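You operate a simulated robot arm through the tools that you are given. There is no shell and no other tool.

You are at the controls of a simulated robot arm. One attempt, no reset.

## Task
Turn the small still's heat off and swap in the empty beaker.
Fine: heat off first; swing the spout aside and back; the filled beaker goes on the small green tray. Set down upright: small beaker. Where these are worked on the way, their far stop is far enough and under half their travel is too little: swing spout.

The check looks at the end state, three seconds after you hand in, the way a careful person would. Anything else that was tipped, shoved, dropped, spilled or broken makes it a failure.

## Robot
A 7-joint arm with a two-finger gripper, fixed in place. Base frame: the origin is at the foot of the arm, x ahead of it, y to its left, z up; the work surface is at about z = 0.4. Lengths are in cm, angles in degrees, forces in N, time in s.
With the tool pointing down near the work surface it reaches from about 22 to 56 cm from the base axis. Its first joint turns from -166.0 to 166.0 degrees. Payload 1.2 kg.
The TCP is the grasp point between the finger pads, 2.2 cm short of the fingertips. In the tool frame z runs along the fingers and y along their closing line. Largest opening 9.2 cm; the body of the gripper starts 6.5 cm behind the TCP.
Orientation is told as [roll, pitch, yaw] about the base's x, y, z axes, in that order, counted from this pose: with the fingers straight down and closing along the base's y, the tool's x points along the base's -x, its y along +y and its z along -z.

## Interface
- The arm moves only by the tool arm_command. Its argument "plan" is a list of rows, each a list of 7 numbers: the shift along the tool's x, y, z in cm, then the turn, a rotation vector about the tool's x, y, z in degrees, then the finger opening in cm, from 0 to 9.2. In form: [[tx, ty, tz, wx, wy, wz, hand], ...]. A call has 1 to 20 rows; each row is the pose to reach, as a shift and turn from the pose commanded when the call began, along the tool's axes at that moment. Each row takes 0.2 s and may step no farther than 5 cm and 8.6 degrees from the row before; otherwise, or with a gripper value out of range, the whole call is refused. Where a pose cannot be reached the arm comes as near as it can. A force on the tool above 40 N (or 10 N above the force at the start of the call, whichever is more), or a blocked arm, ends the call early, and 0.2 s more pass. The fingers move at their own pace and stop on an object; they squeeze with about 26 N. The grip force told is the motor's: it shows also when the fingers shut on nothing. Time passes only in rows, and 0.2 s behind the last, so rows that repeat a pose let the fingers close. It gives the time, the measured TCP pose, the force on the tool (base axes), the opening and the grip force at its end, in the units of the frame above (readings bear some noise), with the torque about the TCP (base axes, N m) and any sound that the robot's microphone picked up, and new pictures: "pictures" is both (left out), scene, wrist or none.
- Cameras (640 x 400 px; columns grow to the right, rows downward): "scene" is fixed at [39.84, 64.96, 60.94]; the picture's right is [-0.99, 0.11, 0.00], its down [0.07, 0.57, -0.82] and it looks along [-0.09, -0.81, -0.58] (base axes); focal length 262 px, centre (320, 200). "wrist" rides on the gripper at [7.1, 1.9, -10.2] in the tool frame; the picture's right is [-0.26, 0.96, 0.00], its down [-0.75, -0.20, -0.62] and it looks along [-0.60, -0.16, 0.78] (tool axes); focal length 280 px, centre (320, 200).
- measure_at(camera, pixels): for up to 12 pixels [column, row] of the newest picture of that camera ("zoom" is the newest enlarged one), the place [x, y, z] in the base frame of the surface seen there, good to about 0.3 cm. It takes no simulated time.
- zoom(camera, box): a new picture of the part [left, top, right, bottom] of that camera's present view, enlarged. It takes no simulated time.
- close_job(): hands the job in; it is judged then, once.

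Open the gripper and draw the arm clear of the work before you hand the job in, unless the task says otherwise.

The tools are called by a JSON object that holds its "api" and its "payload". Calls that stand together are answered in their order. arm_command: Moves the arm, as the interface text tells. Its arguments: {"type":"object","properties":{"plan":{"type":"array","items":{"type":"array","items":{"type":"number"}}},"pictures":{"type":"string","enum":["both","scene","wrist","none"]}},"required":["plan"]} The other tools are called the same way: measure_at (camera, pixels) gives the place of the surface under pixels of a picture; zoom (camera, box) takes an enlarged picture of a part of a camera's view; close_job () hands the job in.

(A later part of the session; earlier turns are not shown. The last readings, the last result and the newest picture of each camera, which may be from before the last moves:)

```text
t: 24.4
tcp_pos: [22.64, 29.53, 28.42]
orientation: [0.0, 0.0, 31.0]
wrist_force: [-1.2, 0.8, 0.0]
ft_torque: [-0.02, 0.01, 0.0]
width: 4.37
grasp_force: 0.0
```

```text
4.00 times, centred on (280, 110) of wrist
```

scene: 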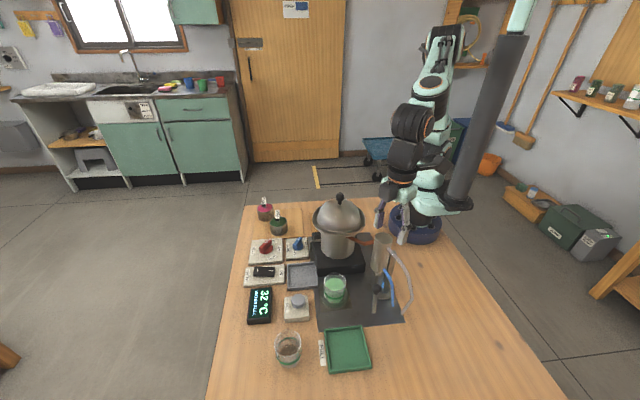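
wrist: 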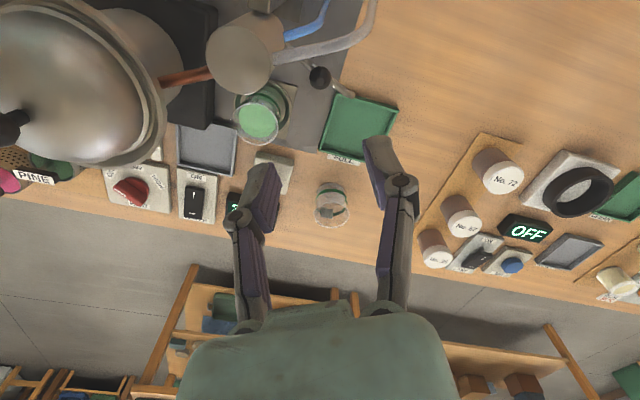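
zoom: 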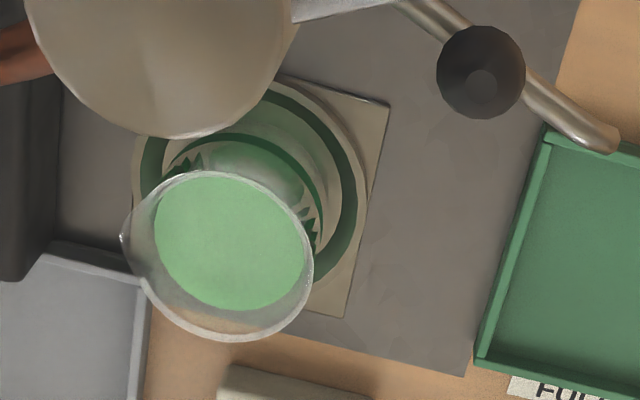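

The filled beaker is centred near (31.3, 24.0) with its rim at about z 6.5 and its lip towards −y, so I will grip it along x (yaw −90). I move above it while turning.

{"api": "arm_command", "payload": {"plan": [[-0.3, -0.61, 0, 0, 0, 8.07, 7.6], [-0.61, -1.23, 0, 0, 0, 16.13, 7.6], [-0.91, -1.84, 0, 0, 0, 24.2, 7.6], [-1.22, -2.45, 0, 0, 0, 32.27, 7.6], [-1.52, -3.07, 0, 0, 0, 40.33, 7.6], [-1.83, -3.68, 0, 0, 0, 48.4, 7.6], [-2.13, -4.29, 0, 0, 0, 56.47, 7.6], [-2.44, -4.91, 0, 0, 0, 64.53, 7.6], [-2.74, -5.52, 0, 0, 0, 72.6, 7.6], [-3.05, -6.13, 0, 0, 0, 80.67, 7.6], [-3.35, -6.75, 0, 0, 0, 88.73, 7.6], [-3.66, -7.36, 0, 0, 0, 96.8, 7.6], [-3.96, -7.97, 1, 0, 0, 104.87, 7.6], [-4.27, -8.59, 3, 0, 0, 112.93, 7.6], [-4.57, -9.2, 6, 0, 0, 121, 7.6], [-4.57, -9.2, 9, 0, 0, 121, 7.6], [-4.57, -9.2, 12, 0, 0, 121, 7.6], [-4.57, -9.2, 12, 0, 0, 121, 7.6]]}}

{"api": "zoom", "payload": {"camera": "wrist", "box": [200, 50, 440, 200]}}

{"api": "measure_at", "payload": {"camera": "wrist", "pixels": [[320, 120], [300, 120], [340, 120], [320, 110], [320, 135], [320, 160]]}}

```text
t: 28.2
tcp_pos: [31.34, 24.54, 16.54]
orientation: [0.1, 0.0, -90.1]
wrist_force: [0.0, 1.1, -0.4]
ft_torque: [0.0, -0.02, -0.02]
width: 7.56
grasp_force: 0.1
```

scene: 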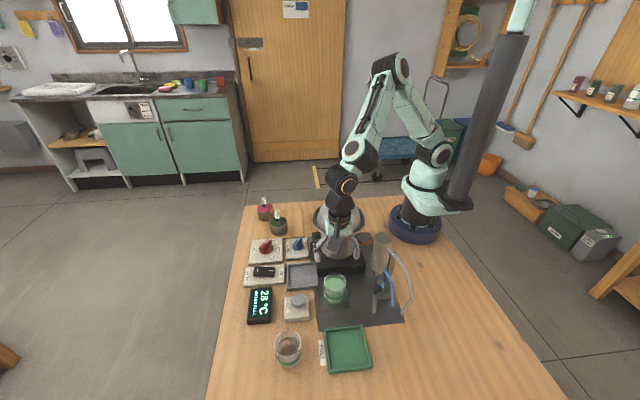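
wrist: 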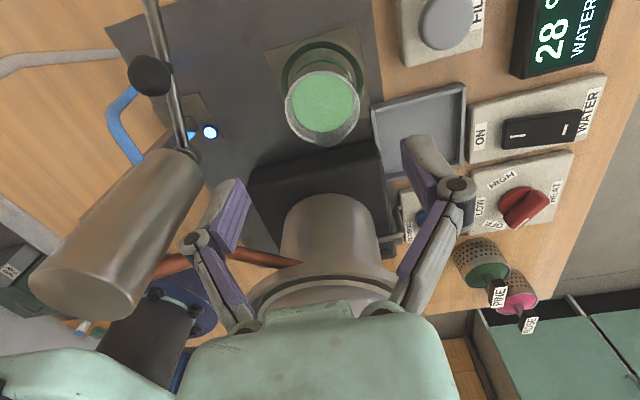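

```text
2.67 times, centred on (320, 125) of wrist
```

zoom: 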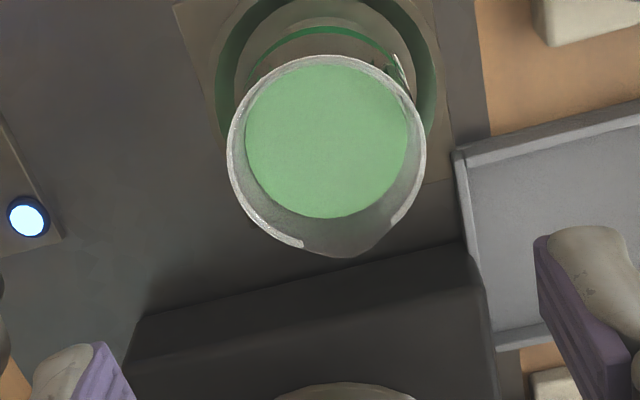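

```text
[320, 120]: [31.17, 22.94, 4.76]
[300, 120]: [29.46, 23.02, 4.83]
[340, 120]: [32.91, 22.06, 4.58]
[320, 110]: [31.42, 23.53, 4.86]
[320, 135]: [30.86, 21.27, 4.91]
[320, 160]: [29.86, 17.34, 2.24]
```

I refine the beaker centre from this closer view.

{"api": "measure_at", "payload": {"camera": "wrist", "pixels": [[322, 103], [322, 76], [322, 130], [293, 103], [351, 103], [286, 110], [359, 103], [287, 100], [320, 72], [358, 95], [300, 134]]}}

{"api": "measure_at", "payload": {"camera": "zoom", "pixels": [[230, 160], [423, 150], [232, 140], [420, 120], [320, 57], [355, 252], [245, 150], [407, 130]]}}

```text
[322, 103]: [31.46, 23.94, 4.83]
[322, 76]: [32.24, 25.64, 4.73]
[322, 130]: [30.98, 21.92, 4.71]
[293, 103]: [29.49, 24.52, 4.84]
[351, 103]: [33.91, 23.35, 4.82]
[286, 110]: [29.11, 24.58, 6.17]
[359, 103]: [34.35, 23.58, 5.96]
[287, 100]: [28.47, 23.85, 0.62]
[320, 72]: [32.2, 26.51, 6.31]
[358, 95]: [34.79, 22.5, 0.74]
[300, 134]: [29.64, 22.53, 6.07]
```

```text
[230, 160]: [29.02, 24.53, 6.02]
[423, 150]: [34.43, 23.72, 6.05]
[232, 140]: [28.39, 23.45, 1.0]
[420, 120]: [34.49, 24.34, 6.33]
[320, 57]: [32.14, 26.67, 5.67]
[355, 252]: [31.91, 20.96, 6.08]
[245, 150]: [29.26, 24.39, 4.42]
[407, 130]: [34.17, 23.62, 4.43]
```

The centre comes out at (31.65, 23.95), rim z ≈6.1 and diameter ≈5.4. I shift onto it and go down with the jaws at 7.6.

{"api": "arm_command", "payload": {"plan": [[-0.57, 0.31, 0, 0, 0, 0, 7.6], [-0.57, 0.31, 3, 0, 0, 0, 7.6], [-0.57, 0.31, 6, 0, 0, 0, 7.6], [-0.57, 0.31, 8.5, 0, 0, 0, 7.6], [-0.57, 0.31, 10.5, 0, 0, 0, 7.6], [-0.57, 0.31, 12, 0, 0, 0, 7.6], [-0.57, 0.31, 12, 0, 0, 0, 7.6]]}}

{"api": "zoom", "payload": {"camera": "scene", "box": [290, 220, 410, 320]}}

```text
t: 29.8
tcp_pos: [31.69, 23.73, 4.41]
orientation: [0.1, -0.1, -89.9]
wrist_force: [-0.4, -0.1, -0.2]
ft_torque: [0.02, -0.02, -0.01]
width: 7.6
grasp_force: 0.0
```

scene: 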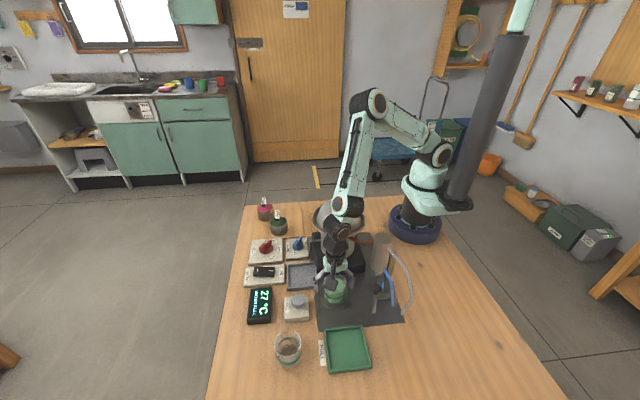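
wrist: 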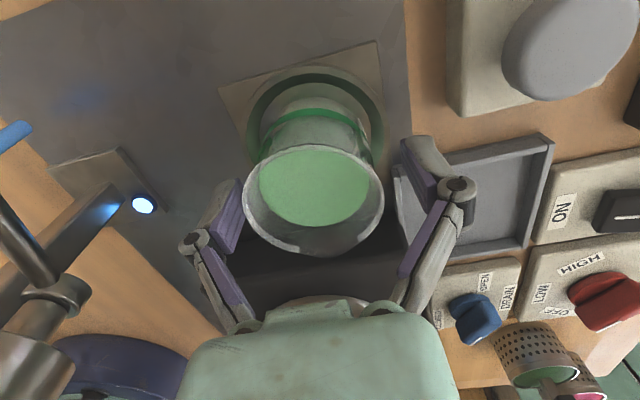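

```text
4.00 times, centred on (350, 270) of scene
```

zoom: 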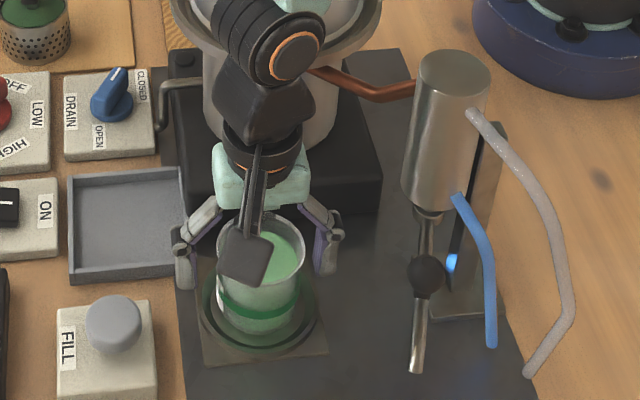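

The jaws straddle the beaker with even gaps. I nudge 0.2 cm forward and close.

{"api": "arm_command", "payload": {"plan": [[0.2, 0, 0, 0, 0, 0, 7.6], [0.2, 0, 0, 0, 0, 0, 6.4], [0.2, 0, 0, 0, 0, 0, 5.6], [0.2, 0, 0, 0, 0, 0, 5.2], [0.2, 0, 0, 0, 0, 0, 4.5], [0.2, 0, 0, 0, 0, 0, 4.5], [0.2, 0, 0, 0, 0, 0, 4.5]]}}

{"api": "zoom", "payload": {"camera": "wrist", "box": [180, 60, 460, 260]}}

```text
t: 31.4
tcp_pos: [31.74, 23.83, 4.61]
orientation: [0.1, -0.1, -90.0]
wrist_force: [-0.6, -1.5, 5.9]
ft_torque: [-0.02, 0.06, -0.03]
width: 5.18
grasp_force: 25.8
```

scene: 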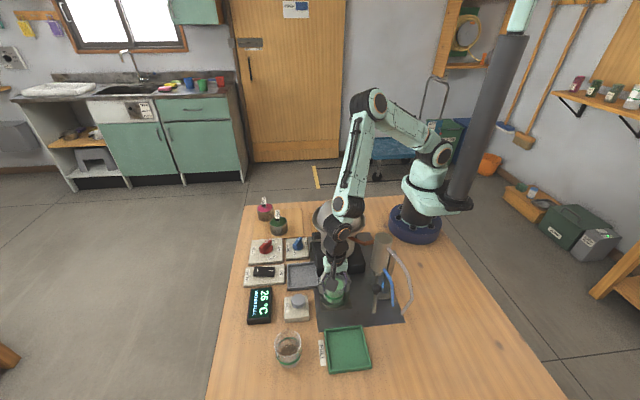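
wrist: 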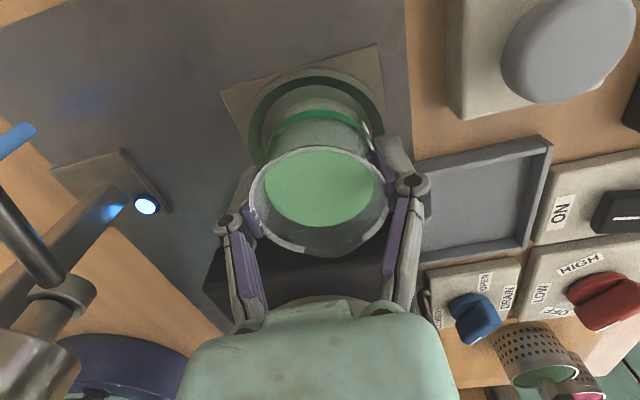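

```text
2.00 times, centred on (320, 160) of wrist
```

zoom: 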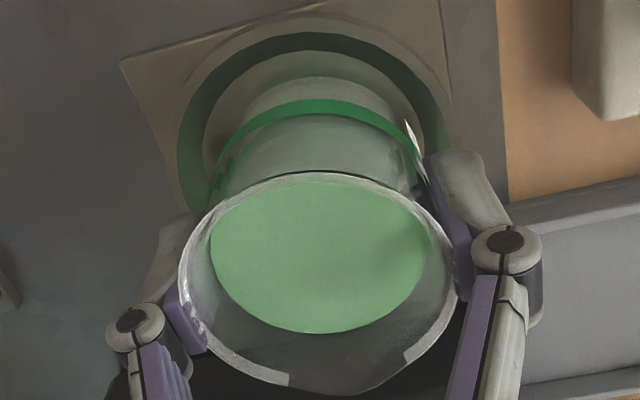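

The beaker is held (opening 5.18). I lift it slowly and straight up.

{"api": "arm_command", "payload": {"plan": [[0, 0, -0.3, 0, 0, 0, 4.5], [0, 0, -0.8, 0, 0, 0, 4.5], [0, 0, -1.5, 0, 0, 0, 4.5], [0, 0, -2.2, 0, 0, 0, 4.5], [0, 0, -2.9, 0, 0, 0, 4.5], [0, 0, -3.6, 0, 0, 0, 4.5], [0, 0, -4.2, 0, 0, 0, 4.5], [0, 0, -4.5, 0, 0, 0, 4.5], [0, 0, -4.5, 0, 0, 0, 4.5]]}}

{"api": "measure_at", "payload": {"camera": "scene", "pixels": [[347, 348], [326, 331], [367, 329], [370, 367], [331, 371], [347, 328], [347, 370], [328, 350], [369, 350], [340, 335], [355, 362]]}}

{"api": "zoom", "payload": {"camera": "scene", "box": [260, 220, 420, 380]}}

```text
t: 33.4
tcp_pos: [31.78, 23.96, 9.18]
orientation: [0.0, 0.1, -90.1]
wrist_force: [0.1, -0.3, -1.1]
ft_torque: [0.01, -0.02, -0.02]
width: 5.34
grasp_force: 25.6
```

scene: 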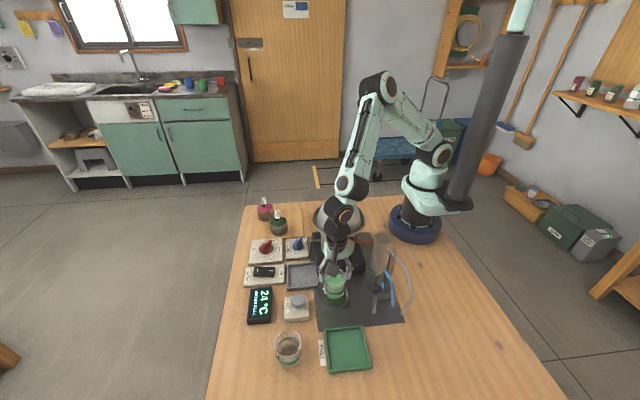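
wrist: 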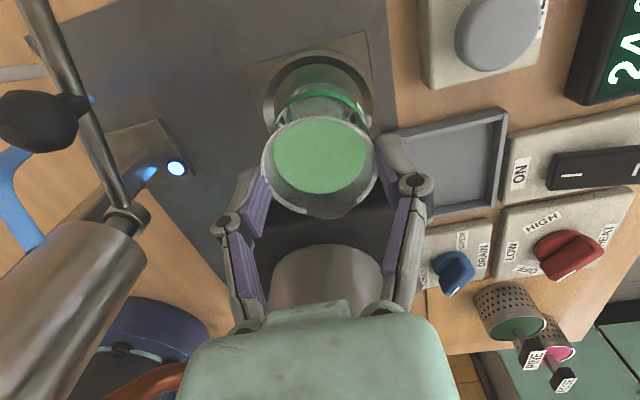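

```text
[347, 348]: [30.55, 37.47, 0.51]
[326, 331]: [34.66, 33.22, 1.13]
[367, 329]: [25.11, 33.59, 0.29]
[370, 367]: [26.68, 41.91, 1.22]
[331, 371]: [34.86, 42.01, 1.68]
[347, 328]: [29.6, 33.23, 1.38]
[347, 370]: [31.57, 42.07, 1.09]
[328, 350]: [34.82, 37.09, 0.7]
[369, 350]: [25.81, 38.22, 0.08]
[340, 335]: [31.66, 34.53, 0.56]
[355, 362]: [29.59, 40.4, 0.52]
```

```text
2.50 times, centred on (340, 300) of scene
```

zoom: 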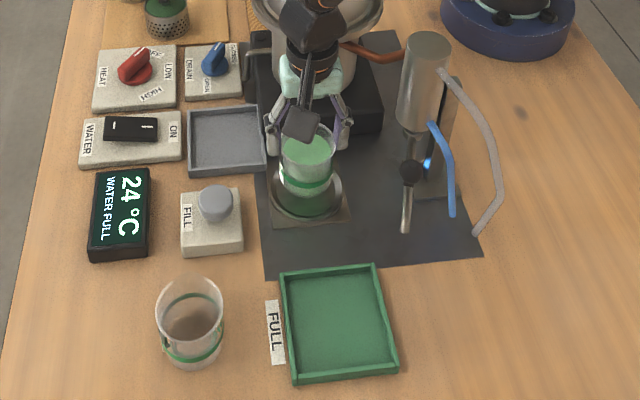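

The beaker hangs level and clear. I carry it smoothly to above the tray centre at about (30.6, 37.5).

{"api": "arm_command", "payload": {"plan": [[0.4, -0.03, 0, 0, 0, 0, 4.5], [1.0, -0.08, 0, 0, 0, 0, 4.5], [1.8, -0.15, 0, 0, 0, 0, 4.5], [2.8, -0.24, 0, 0, 0, 0, 4.5], [3.9, -0.33, 0, 0, 0, 0, 4.5], [5.0, -0.42, 0, 0, 0, 0, 4.5], [6.1, -0.52, 0, 0, 0, 0, 4.5], [7.2, -0.61, 0, 0, 0, 0, 4.5], [8.3, -0.7, 0, 0, 0, 0, 4.5], [9.4, -0.8, 0, 0, 0, 0, 4.5], [10.5, -0.89, 0, 0, 0, 0, 4.5], [11.5, -0.98, 0, 0, 0, 0, 4.5], [12.3, -1.04, 0, 0, 0, 0, 4.5], [12.9, -1.1, 0, 0, 0, 0, 4.5], [13.35, -1.13, 0, 0, 0, 0, 4.5], [13.55, -1.15, 0, 0, 0, 0, 4.5], [13.55, -1.15, 0, 0, 0, 0, 4.5]]}}

{"api": "zoom", "payload": {"camera": "scene", "box": [280, 290, 420, 390]}}

{"api": "zoom", "payload": {"camera": "wrist", "box": [200, 40, 440, 220]}}

```text
t: 37.0
tcp_pos: [30.45, 37.44, 9.11]
orientation: [0.0, 0.0, -90.0]
wrist_force: [-0.2, -0.9, -1.8]
ft_torque: [0.0, -0.03, 0.01]
width: 5.33
grasp_force: 26.3
```

scene: 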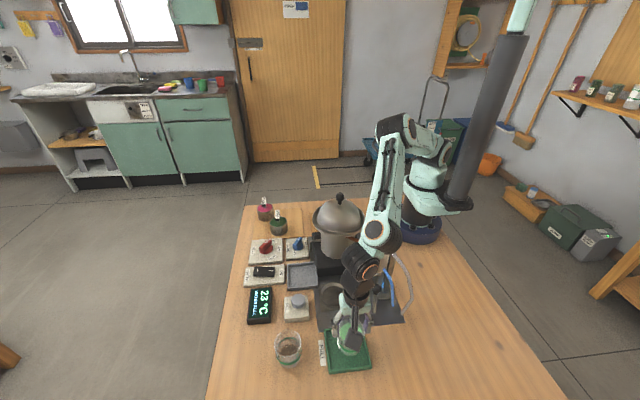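
wrist: 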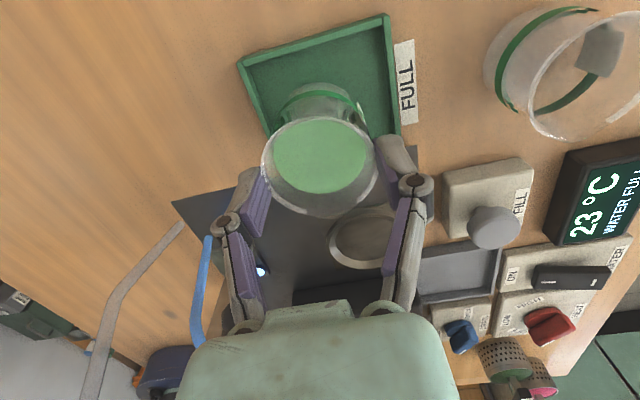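

```text
4.00 times, centred on (350, 340) of scene
```

zoom: 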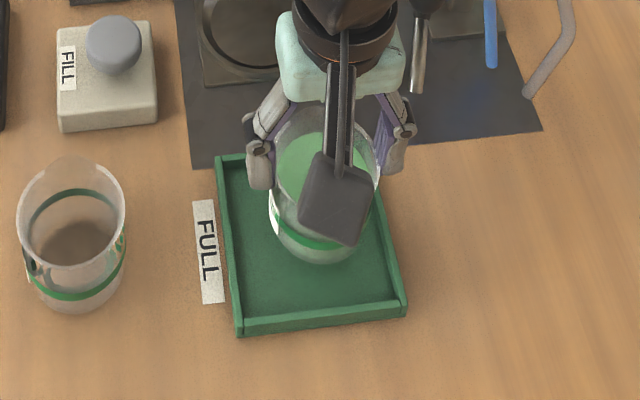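

```text
2.22 times, centred on (320, 130) of wrist
```

zoom: 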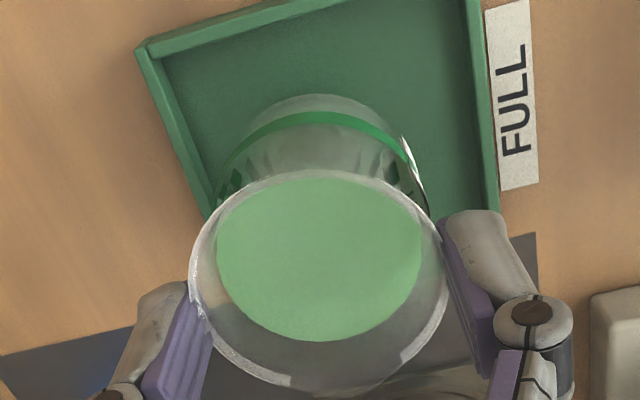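

The beaker is above the tray. I measure the rim height and the empty dish surface so that I know how far to lower.

{"api": "measure_at", "payload": {"camera": "scene", "pixels": [[330, 293], [334, 296], [327, 290], [330, 301], [322, 295], [340, 365], [352, 325], [335, 350], [360, 360]]}}

{"api": "measure_at", "payload": {"camera": "wrist", "pixels": [[265, 170], [374, 170], [318, 118], [320, 155], [367, 240], [345, 235], [395, 240], [360, 262], [335, 240], [290, 70], [370, 60]]}}

```text
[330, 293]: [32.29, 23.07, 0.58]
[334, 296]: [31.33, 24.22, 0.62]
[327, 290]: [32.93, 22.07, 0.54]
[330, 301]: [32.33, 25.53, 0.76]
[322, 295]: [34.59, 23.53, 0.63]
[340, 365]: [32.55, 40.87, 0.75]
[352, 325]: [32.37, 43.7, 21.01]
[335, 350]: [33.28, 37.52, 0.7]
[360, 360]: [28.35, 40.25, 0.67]
```

```text
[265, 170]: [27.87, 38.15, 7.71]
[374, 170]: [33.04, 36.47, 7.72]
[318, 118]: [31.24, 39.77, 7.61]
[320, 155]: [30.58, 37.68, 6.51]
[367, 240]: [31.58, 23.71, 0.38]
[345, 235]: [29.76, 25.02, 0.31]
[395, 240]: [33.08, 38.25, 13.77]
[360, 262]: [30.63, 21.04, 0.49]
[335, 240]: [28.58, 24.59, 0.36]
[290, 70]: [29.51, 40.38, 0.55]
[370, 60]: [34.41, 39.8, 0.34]
```

The rim is at z 7.7 with TCP 9.1: the glass slid about 3 cm in the grip during the lift until its rim flare caught, and it has been steady and level since. The bottom is therefore near z 2.2 and the tray floor is at about 0.6, so I lower slowly and watch for contact.

{"api": "arm_command", "payload": {"plan": [[0, 0, 0.15, 0, 0, 0, 4.5], [0, 0, 0.4, 0, 0, 0, 4.5], [0, 0, 0.7, 0, 0, 0, 4.5], [0, 0, 0.95, 0, 0, 0, 4.5], [0, 0, 1.15, 0, 0, 0, 4.5], [0, 0, 1.3, 0, 0, 0, 4.5], [0, 0, 1.3, 0, 0, 0, 4.5]]}}

{"api": "measure_at", "payload": {"camera": "wrist", "pixels": [[265, 170], [374, 170], [318, 118], [320, 155]]}}

{"api": "zoom", "payload": {"camera": "scene", "box": [280, 290, 420, 390]}}

```text
t: 38.6
tcp_pos: [30.41, 37.32, 7.84]
orientation: [0.0, 0.0, -89.9]
wrist_force: [0.6, 0.8, -0.6]
ft_torque: [0.01, 0.0, -0.02]
width: 5.33
grasp_force: 25.6
```

scene: 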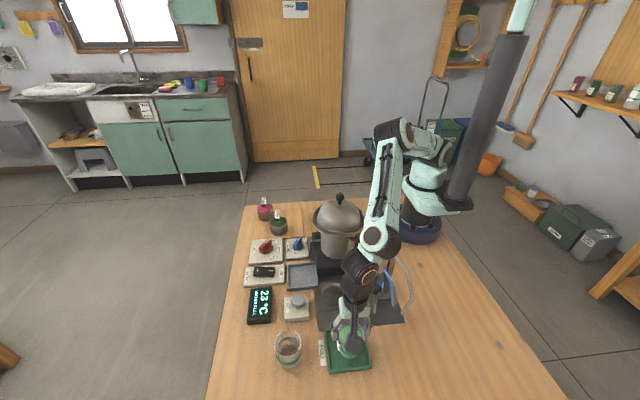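
wrist: 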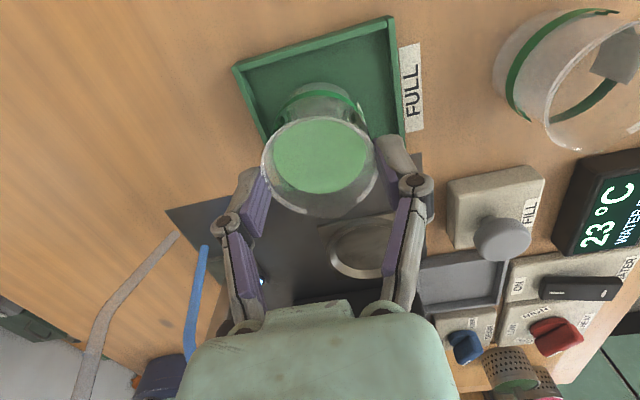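

```text
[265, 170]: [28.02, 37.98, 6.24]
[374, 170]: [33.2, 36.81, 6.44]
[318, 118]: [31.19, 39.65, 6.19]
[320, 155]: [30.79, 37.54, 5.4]
```

```text
4.00 times, centred on (350, 340) of scene
```

zoom: 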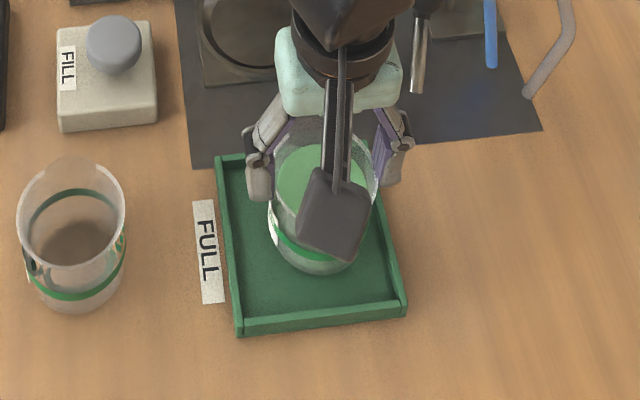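

The rim is at about 6.3 versus the 6.1 expected when standing, so only 0.2–0.5 cm remains. I lower in small steps until it is seated.

{"api": "arm_command", "payload": {"plan": [[0, 0, 0.1, 0, 0, 0, 4.5], [0, 0, 0.2, 0, 0, 0, 4.5], [0, 0, 0.3, 0, 0, 0, 4.5], [0, 0, 0.4, 0, 0, 0, 4.5], [0, 0, 0.5, 0, 0, 0, 4.5], [0, 0, 0.5, 0, 0, 0, 4.5]]}}

{"api": "measure_at", "payload": {"camera": "wrist", "pixels": [[265, 170], [374, 170], [318, 118], [320, 155], [300, 150], [340, 150]]}}

```text
t: 40.0
tcp_pos: [30.43, 37.47, 7.19]
orientation: [0.0, -0.1, -90.0]
wrist_force: [0.0, 0.3, -1.1]
ft_torque: [-0.01, 0.04, 0.0]
width: 5.33
grasp_force: 26.3
```

scene: 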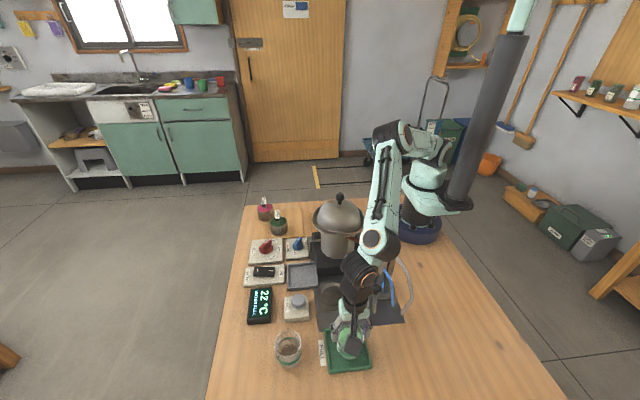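
wrist: 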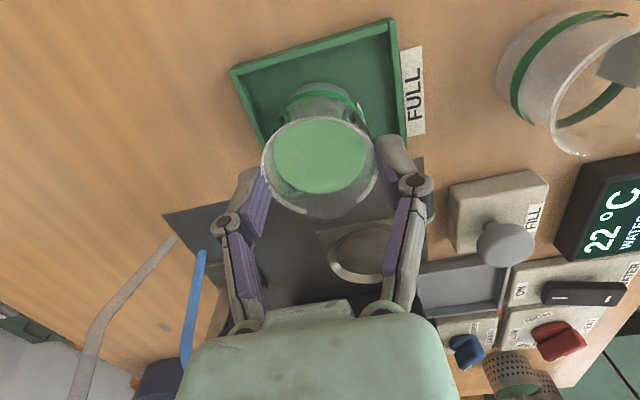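

```text
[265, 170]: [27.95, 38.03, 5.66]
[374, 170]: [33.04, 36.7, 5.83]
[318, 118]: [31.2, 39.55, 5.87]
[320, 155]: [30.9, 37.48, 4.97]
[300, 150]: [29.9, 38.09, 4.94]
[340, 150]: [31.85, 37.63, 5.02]
```

The force still shows the beaker's weight and its position in the view is unchanged, so it is not seated yet. I continue lowering in small steps.

{"api": "arm_command", "payload": {"plan": [[0, 0, 0.1, 0, 0, 0, 4.5], [0, 0, 0.2, 0, 0, 0, 4.5], [0, 0, 0.3, 0, 0, 0, 4.5], [0, 0, 0.3, 0, 0, 0, 4.5]]}}

{"api": "measure_at", "payload": {"camera": "wrist", "pixels": [[265, 170], [374, 170], [318, 118], [320, 155], [300, 150], [340, 150]]}}

{"api": "zoom", "payload": {"camera": "scene", "box": [300, 310, 400, 380]}}

```text
t: 41.0
tcp_pos: [30.47, 37.64, 6.96]
orientation: [0.1, 0.0, -89.9]
wrist_force: [-3.0, -0.5, 20.0]
ft_torque: [0.03, 0.1, 0.02]
width: 5.35
grasp_force: 26.1
```

scene: 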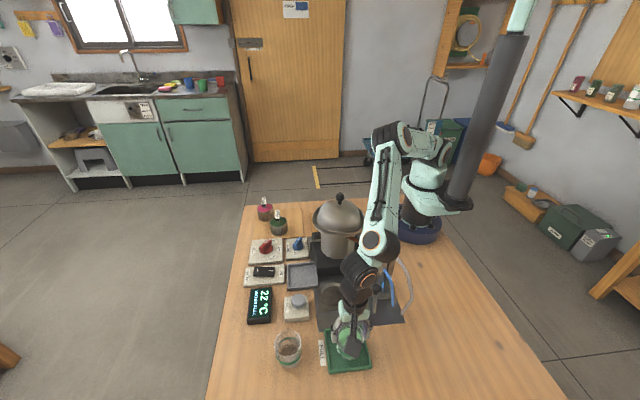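
wrist: 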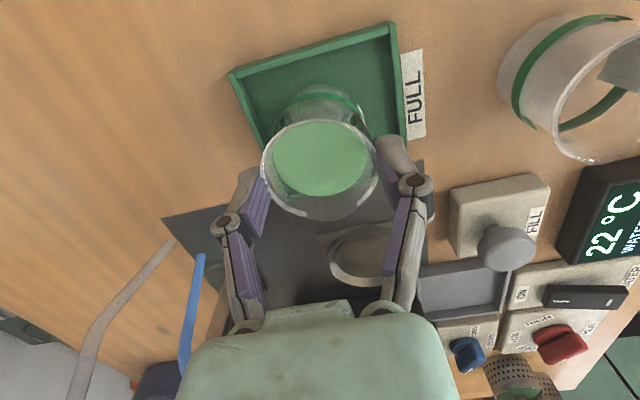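

```text
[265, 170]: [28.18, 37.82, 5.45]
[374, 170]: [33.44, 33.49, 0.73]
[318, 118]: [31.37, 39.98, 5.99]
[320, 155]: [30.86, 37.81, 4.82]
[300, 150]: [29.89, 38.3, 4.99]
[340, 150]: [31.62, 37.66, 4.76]
```

```text
5.71 times, centred on (350, 345) of scene
```

zoom: 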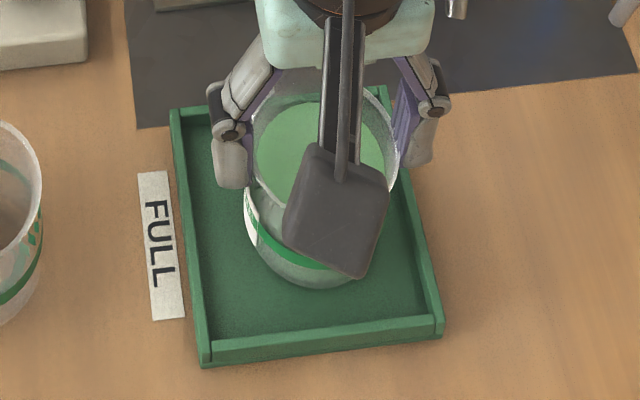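

Contact: 20 N upward, so the beaker is seated on the tray floor. I relax a little, open, and rise straight up.

{"api": "arm_command", "payload": {"plan": [[0, 0, -0.12, 0, 0, 0, 4.5], [0, 0, -0.12, 0, 0, 0, 5.5], [0, 0, -0.12, 0, 0, 0, 6], [0, 0, -0.12, 0, 0, 0, 7], [0, 0, -0.12, 0, 0, 0, 7.6], [0, 0, -1, 0, 0, 0, 7.6], [0, 0, -3, 0, 0, 0, 7.6], [0, 0, -6, 0, 0, 0, 7.6], [0, 0, -9.5, 0, 0, 0, 7.6], [0, 0, -13, 0, 0, 0, 7.6], [0, 0, -13, 0, 0, 0, 7.6]]}}

{"api": "zoom", "payload": {"camera": "scene", "box": [260, 280, 400, 380]}}

{"api": "zoom", "payload": {"camera": "wrist", "box": [200, 0, 520, 200]}}

```text
t: 43.4
tcp_pos: [30.48, 37.66, 19.88]
orientation: [0.0, 0.0, -90.0]
wrist_force: [-0.2, -0.5, -0.7]
ft_torque: [0.02, 0.0, 0.03]
width: 7.61
grasp_force: 0.2
```

scene: 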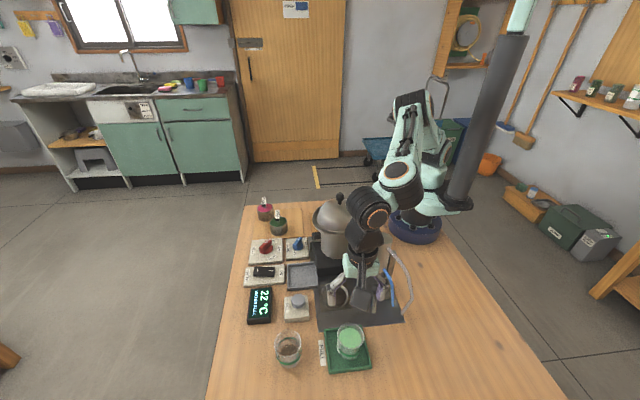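
wrist: 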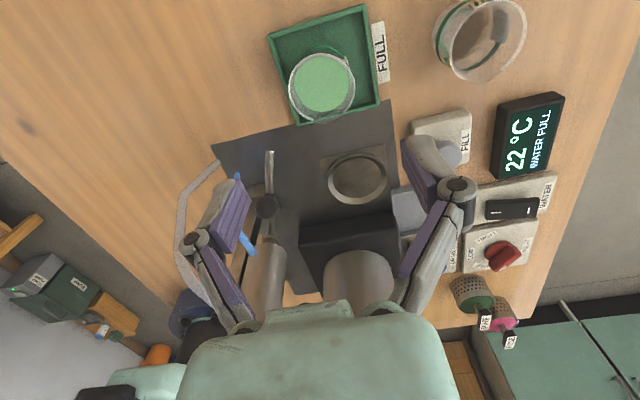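

```text
4.00 times, centred on (330, 330) of scene
```

zoom: 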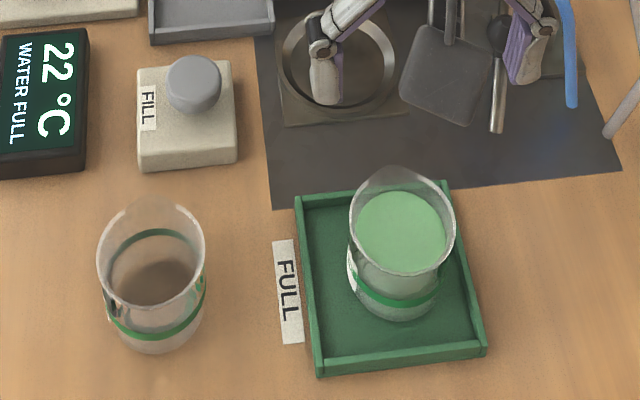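

```text
2.00 times, centred on (360, 100) of wrist
```

zoom: 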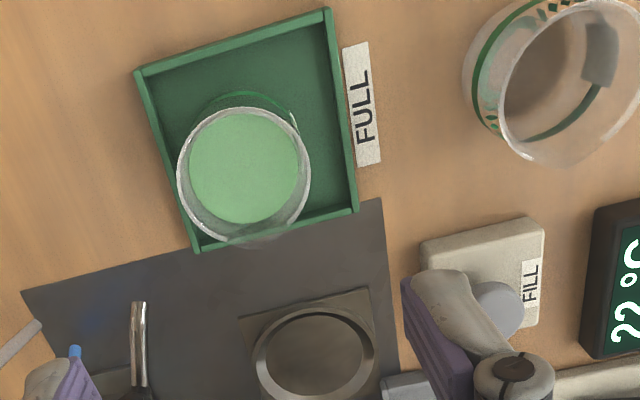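

The filled beaker stands upright inside the green tray. Now I move towards the empty beaker (about (43.2, 37.5)), which lies near the arm's reach limit, to look at it from above.

{"api": "arm_command", "payload": {"plan": [[-0.2, 1.5, 0, 0, 0, 0, 8.6], [-0.4, 4, 0, 0, 0, 0, 8.6], [-0.7, 6.5, 0, 0, 0, 0, 8.6], [-1, 9, 0, 0, 0, 0, 8.6], [-1.2, 11, 0, 0, 0, 0, 8.6], [-1.2, 11.5, 0, 0, 0, 0, 8.6], [-1.2, 11.5, 0, 0, 0, 0, 8.6]]}}

{"api": "zoom", "payload": {"camera": "wrist", "box": [200, 0, 440, 150]}}

```text
t: 45.0
tcp_pos: [41.74, 36.21, 19.92]
orientation: [0.1, 0.1, -90.1]
wrist_force: [0.3, -0.1, 0.3]
ft_torque: [-0.01, 0.03, 0.03]
width: 8.6
grasp_force: 0.0
```

scene: 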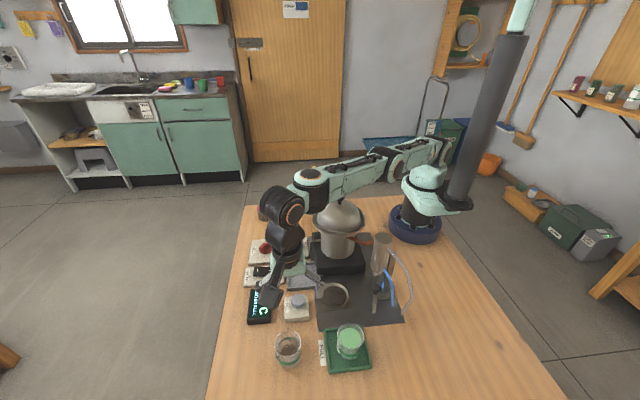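
wrist: 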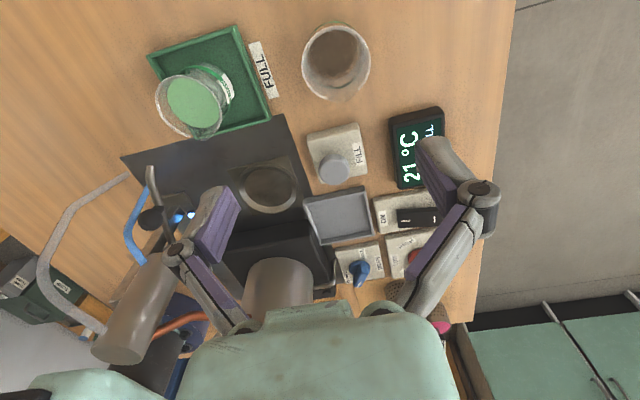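

```text
2.67 times, centred on (320, 75) of wrist
```

zoom: 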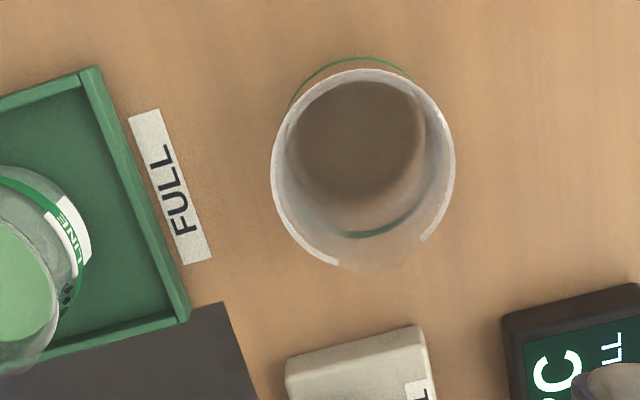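

The vertical tool reached radius 55.3 here. I measure the empty beaker's rim and base.

{"api": "measure_at", "payload": {"camera": "zoom", "pixels": [[273, 170], [452, 165], [278, 140], [450, 130], [365, 72], [340, 72], [325, 258], [430, 235], [375, 270], [355, 140], [300, 235]]}}

{"api": "measure_at", "payload": {"camera": "wrist", "pixels": [[303, 62], [370, 62], [337, 27], [323, 98], [362, 88], [336, 52], [270, 188], [250, 188], [290, 188], [270, 205], [270, 172]]}}

```text
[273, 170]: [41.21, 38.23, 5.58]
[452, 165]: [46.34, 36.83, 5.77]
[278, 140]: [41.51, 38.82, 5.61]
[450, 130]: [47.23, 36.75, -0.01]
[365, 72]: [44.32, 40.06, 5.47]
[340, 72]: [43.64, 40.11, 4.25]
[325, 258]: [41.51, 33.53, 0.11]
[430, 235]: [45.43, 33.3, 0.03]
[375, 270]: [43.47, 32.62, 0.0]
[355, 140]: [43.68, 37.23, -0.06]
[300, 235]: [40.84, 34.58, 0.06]
```

```text
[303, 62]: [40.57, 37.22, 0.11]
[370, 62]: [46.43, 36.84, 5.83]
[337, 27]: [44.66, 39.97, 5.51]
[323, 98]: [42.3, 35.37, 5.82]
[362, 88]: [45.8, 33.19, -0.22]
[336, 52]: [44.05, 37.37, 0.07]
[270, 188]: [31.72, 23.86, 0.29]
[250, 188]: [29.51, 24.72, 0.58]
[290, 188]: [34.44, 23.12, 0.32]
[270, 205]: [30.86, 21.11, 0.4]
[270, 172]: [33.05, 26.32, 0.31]
```

The empty beaker is centred at (43.85, 37.4), radius 57.6 with its rim at z≈5.7. I test whether the vertical tool can get there, staying above the rim.

{"api": "arm_command", "payload": {"plan": [[0.3, 0.5, 2, 0, 0, 0, 8], [0.6, 1, 4, 0, 0, 0, 8], [0.9, 1.5, 6, 0, 0, 0, 8], [1.2, 2.1, 8, 0, 0, 0, 8], [1.2, 2.1, 8.3, 0, 0, 0, 8], [1.2, 2.1, 8.3, 0, 0, 0, 8]]}}

```text
t: 46.4
tcp_pos: [42.62, 36.45, 11.59]
orientation: [-0.1, 0.0, -90.1]
wrist_force: [0.1, -0.4, 0.1]
ft_torque: [0.0, 0.03, 0.01]
width: 8.0
grasp_force: 0.1
out of reach, approached as far as the arm can: row 1, 2, 3, 4, 5, 6
```

scene: 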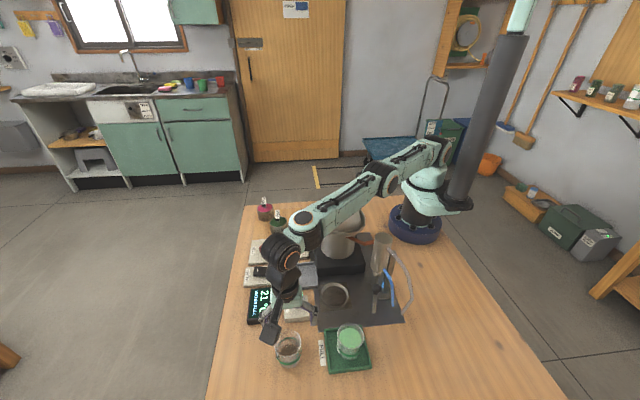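
wrist: 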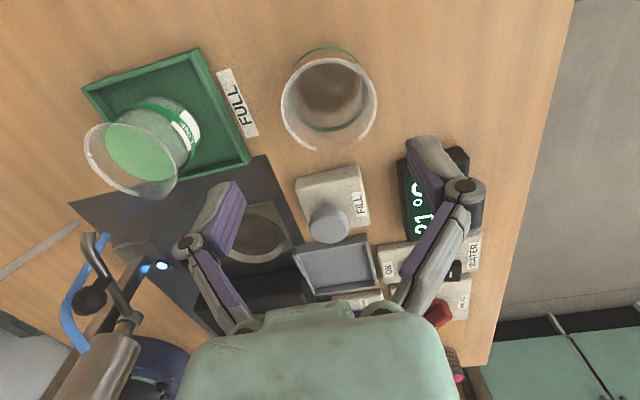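

The vertical tool falls 1.5 cm short (reached 42.62, 36.45). I back off to a reachable pose, then I'll approach with about 12° of tilt about the closing axis.

{"api": "arm_command", "payload": {"plan": [[-0.6, -1.05, -1, 0, 0, 0, 8], [-1.2, -2.1, -2, 0, 0, 0, 8], [-1.2, -2.1, -2, 0, 0, 0, 8]], "pictures": "none"}}

```text
t: 47.2
tcp_pos: [40.54, 35.35, 13.6]
orientation: [0.0, -0.1, -90.0]
wrist_force: [0.4, 0.1, 0.1]
ft_torque: [-0.03, -0.04, -0.03]
width: 8.01
grasp_force: 0.1
```

The pose is back in sync at (40.5, 35.4). Now I tilt 12° and move over the beaker, staying above the rim.

{"api": "arm_command", "payload": {"plan": [[0, 0.5, 0, 0, 4, 0, 8], [0.4, 1.2, 0, 0, 8, 0, 8], [0.9, 2, 0, 0, 12, 0, 8], [1.5, 2.7, 0.5, 0, 12, 0, 8], [2.1, 3.3, 1.5, 0, 12, 0, 8], [2.1, 3.3, 3, 0, 12, 0, 8], [2.1, 3.3, 4.2, 0, 12, 0, 8], [2.1, 3.3, 4.2, 0, 12, 0, 8]]}}

{"api": "zoom", "payload": {"camera": "wrist", "box": [200, 40, 440, 220]}}

{"api": "zoom", "payload": {"camera": "scene", "box": [220, 280, 380, 380]}}

```text
t: 49.0
tcp_pos: [43.83, 37.46, 9.25]
orientation: [0.0, 12.0, -90.0]
wrist_force: [0.4, 0.5, -0.1]
ft_torque: [0.0, 0.01, -0.02]
width: 7.99
grasp_force: 0.1
```

scene: 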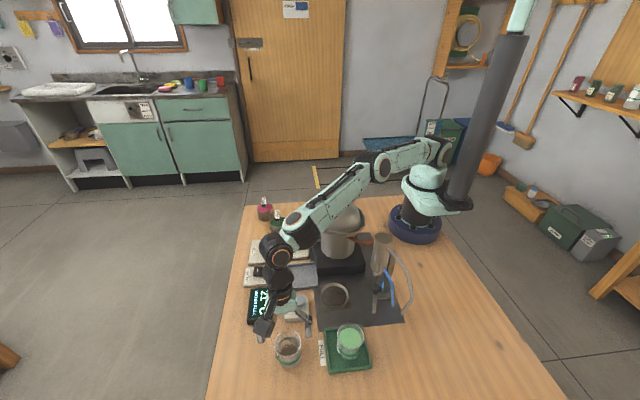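
wrist: 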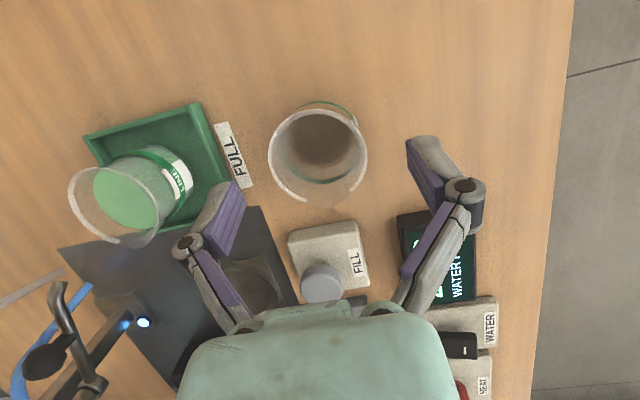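

```text
2.22 times, centred on (320, 130) of wrist
```

zoom: 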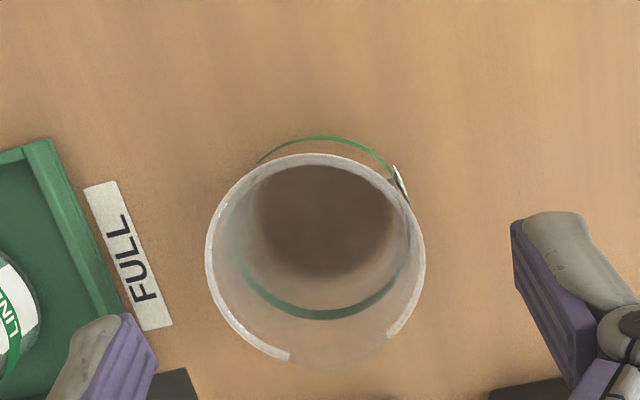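

```text
4.00 times, centred on (300, 330) of scene
```

zoom: 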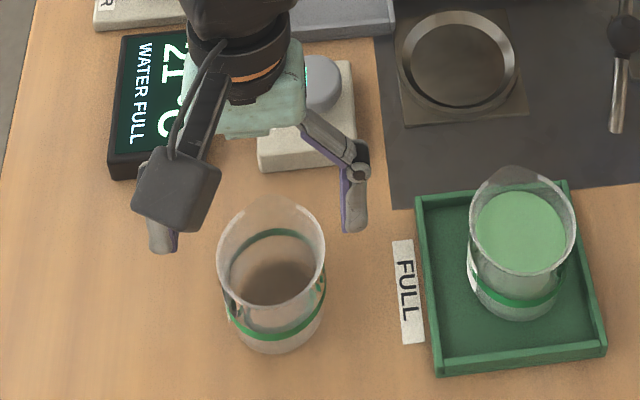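

The tilted pose was reached exactly. I re-measure the rim from this view before going down.

{"api": "measure_at", "payload": {"camera": "wrist", "pixels": [[269, 157], [270, 150], [367, 158], [366, 165], [318, 110], [325, 109], [300, 192], [350, 188], [320, 140]]}}

```text
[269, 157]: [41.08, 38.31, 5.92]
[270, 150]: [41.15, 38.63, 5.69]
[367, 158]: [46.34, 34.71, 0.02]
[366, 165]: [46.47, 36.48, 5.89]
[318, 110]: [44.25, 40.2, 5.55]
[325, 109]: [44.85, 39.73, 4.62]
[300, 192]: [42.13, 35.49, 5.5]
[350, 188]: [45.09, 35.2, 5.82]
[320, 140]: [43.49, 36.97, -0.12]
```

The rim centre (43.8, 37.4) agrees with the TCP. I go straight down in the base frame to TCP z≈6.0 and close gently.

{"api": "arm_command", "payload": {"plan": [[-0.21, 0, 0.98, 0, 0, 0, 8], [-0.42, 0, 1.96, 0, 0, 0, 8], [-0.56, 0, 2.64, 0, 0, 0, 8], [-0.69, 0, 3.23, 0, 0, 0, 8], [-0.69, 0, 3.23, 0, 0, 0, 7], [-0.69, 0, 3.23, 0, 0, 0, 6.2], [-0.69, 0, 3.23, 0, 0, 0, 5.6], [-0.69, 0, 3.23, 0, 0, 0, 5], [-0.69, 0, 3.23, 0, 0, 0, 4.5], [-0.69, 0, 3.23, 0, 0, 0, 4.5]]}}

{"api": "zoom", "payload": {"camera": "scene", "box": [220, 280, 380, 380]}}

```text
t: 51.2
tcp_pos: [43.92, 37.45, 6.14]
orientation: [0.0, 12.1, -89.9]
wrist_force: [-0.9, -0.3, 1.1]
ft_torque: [-0.02, -0.01, -0.01]
width: 5.23
grasp_force: 25.5
```

scene: 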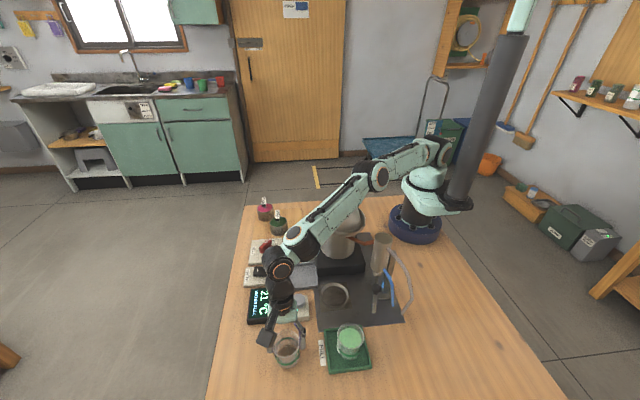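
wrist: 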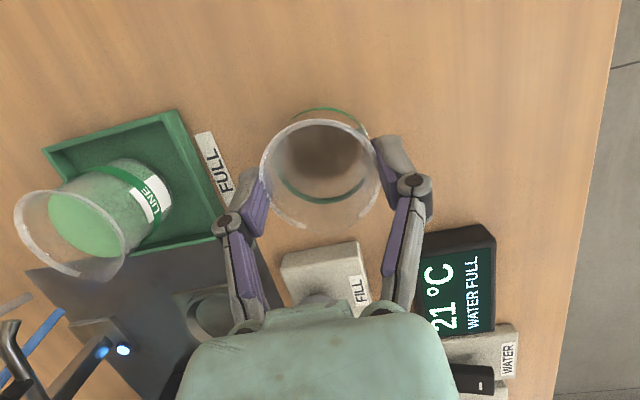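

```text
4.00 times, centred on (300, 330) of scene
```

zoom: 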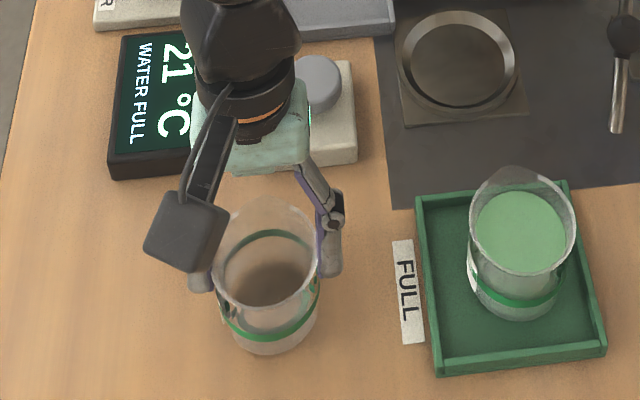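

Gripped (5.23 wide, upright). I lift about 3 cm slowly and check how it hangs.

{"api": "arm_command", "payload": {"plan": [[0.04, 0, -0.2, 0, 0, 0, 4.5], [0.12, 0, -0.59, 0, 0, 0, 4.5], [0.23, 0, -1.08, 0, 0, 0, 4.5], [0.33, 0, -1.57, 0, 0, 0, 4.5], [0.44, 0, -2.05, 0, 0, 0, 4.5], [0.54, 0, -2.54, 0, 0, 0, 4.5], [0.62, 0, -2.93, 0, 0, 0, 4.5], [0.62, 0, -2.93, 0, 0, 0, 4.5]]}}

{"api": "zoom", "payload": {"camera": "scene", "box": [220, 280, 380, 380]}}

{"api": "zoom", "payload": {"camera": "wrist", "box": [200, 60, 440, 240]}}

```text
t: 53.0
tcp_pos: [43.82, 37.25, 9.08]
orientation: [0.1, 12.0, -90.0]
wrist_force: [-0.4, -0.4, -0.8]
ft_torque: [0.0, 0.0, -0.01]
width: 5.28
grasp_force: 25.8
```

scene: 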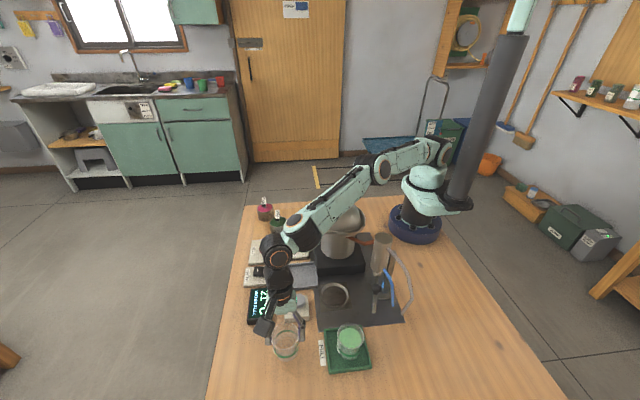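
wrist: 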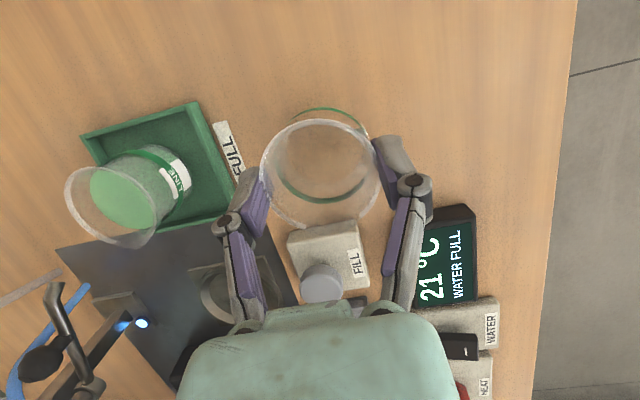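

```text
4.00 times, centred on (300, 330) of scene
```

zoom: 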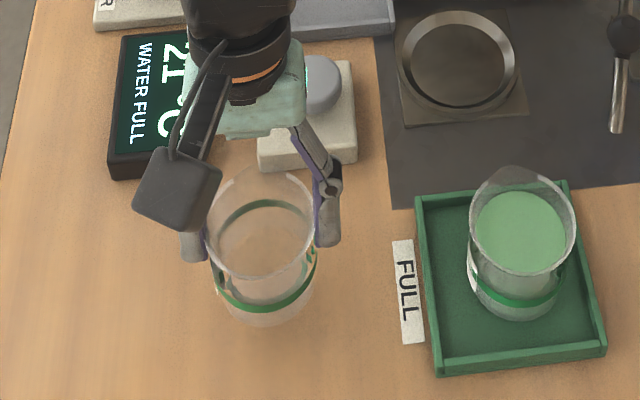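

```text
2.22 times, centred on (320, 150) of wrist
```

zoom: 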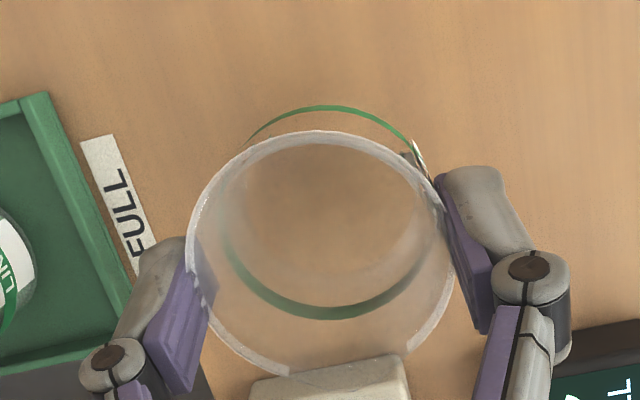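

The beaker lifted cleanly and level without slipping. I carry it to a free spot at (42, 34.5), which is within vertical reach, and lower it to just above the table.

{"api": "arm_command", "payload": {"plan": [[-0.4, -0.26, -0.09, 0, 0, 0, 4.5], [-1.0, -0.65, -0.21, 0, 0, 0, 4.5], [-1.7, -1.1, -0.36, 0, 0, 0, 4.5], [-2.4, -1.56, -0.51, 0, 0, 0, 4.5], [-2.836, -1.85, -0.6, 0, 0, 0, 4.5], [-2.94, -1.85, -0.11, 0, 0, 0, 4.5], [-3.08, -1.85, 0.57, 0, 0, 0, 4.5], [-3.21, -1.85, 1.16, 0, 0, 0, 4.5], [-3.32, -1.85, 1.65, 0, 0, 0, 4.5], [-3.4, -1.85, 2.04, 0, 0, 0, 4.5], [-3.4, -1.85, 2.04, 0, 0, 0, 4.5]]}}

{"api": "measure_at", "payload": {"camera": "wrist", "pixels": [[262, 170], [380, 170], [320, 119]]}}

```text
t: 55.4
tcp_pos: [42.02, 34.57, 6.36]
orientation: [0.1, 12.0, -90.0]
wrist_force: [-0.5, 0.4, -1.3]
ft_torque: [-0.02, 0.0, 0.02]
width: 5.26
grasp_force: 26.1
```

scene: 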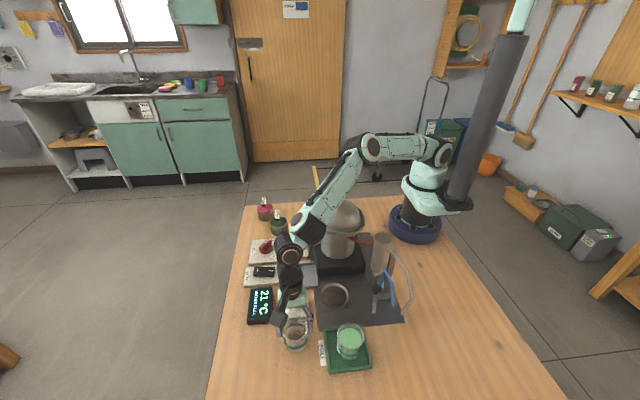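
wrist: 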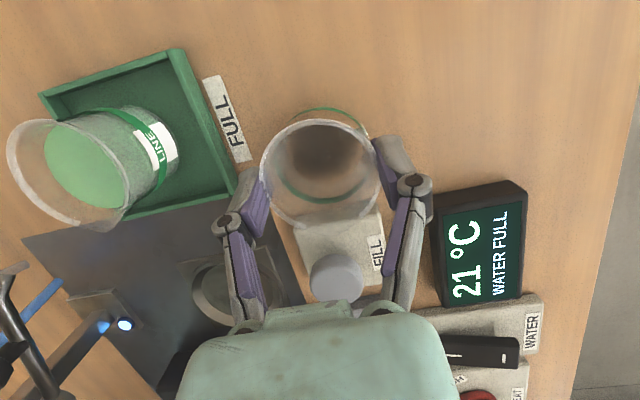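

```text
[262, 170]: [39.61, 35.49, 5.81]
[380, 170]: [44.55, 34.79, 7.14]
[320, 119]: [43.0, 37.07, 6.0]
```

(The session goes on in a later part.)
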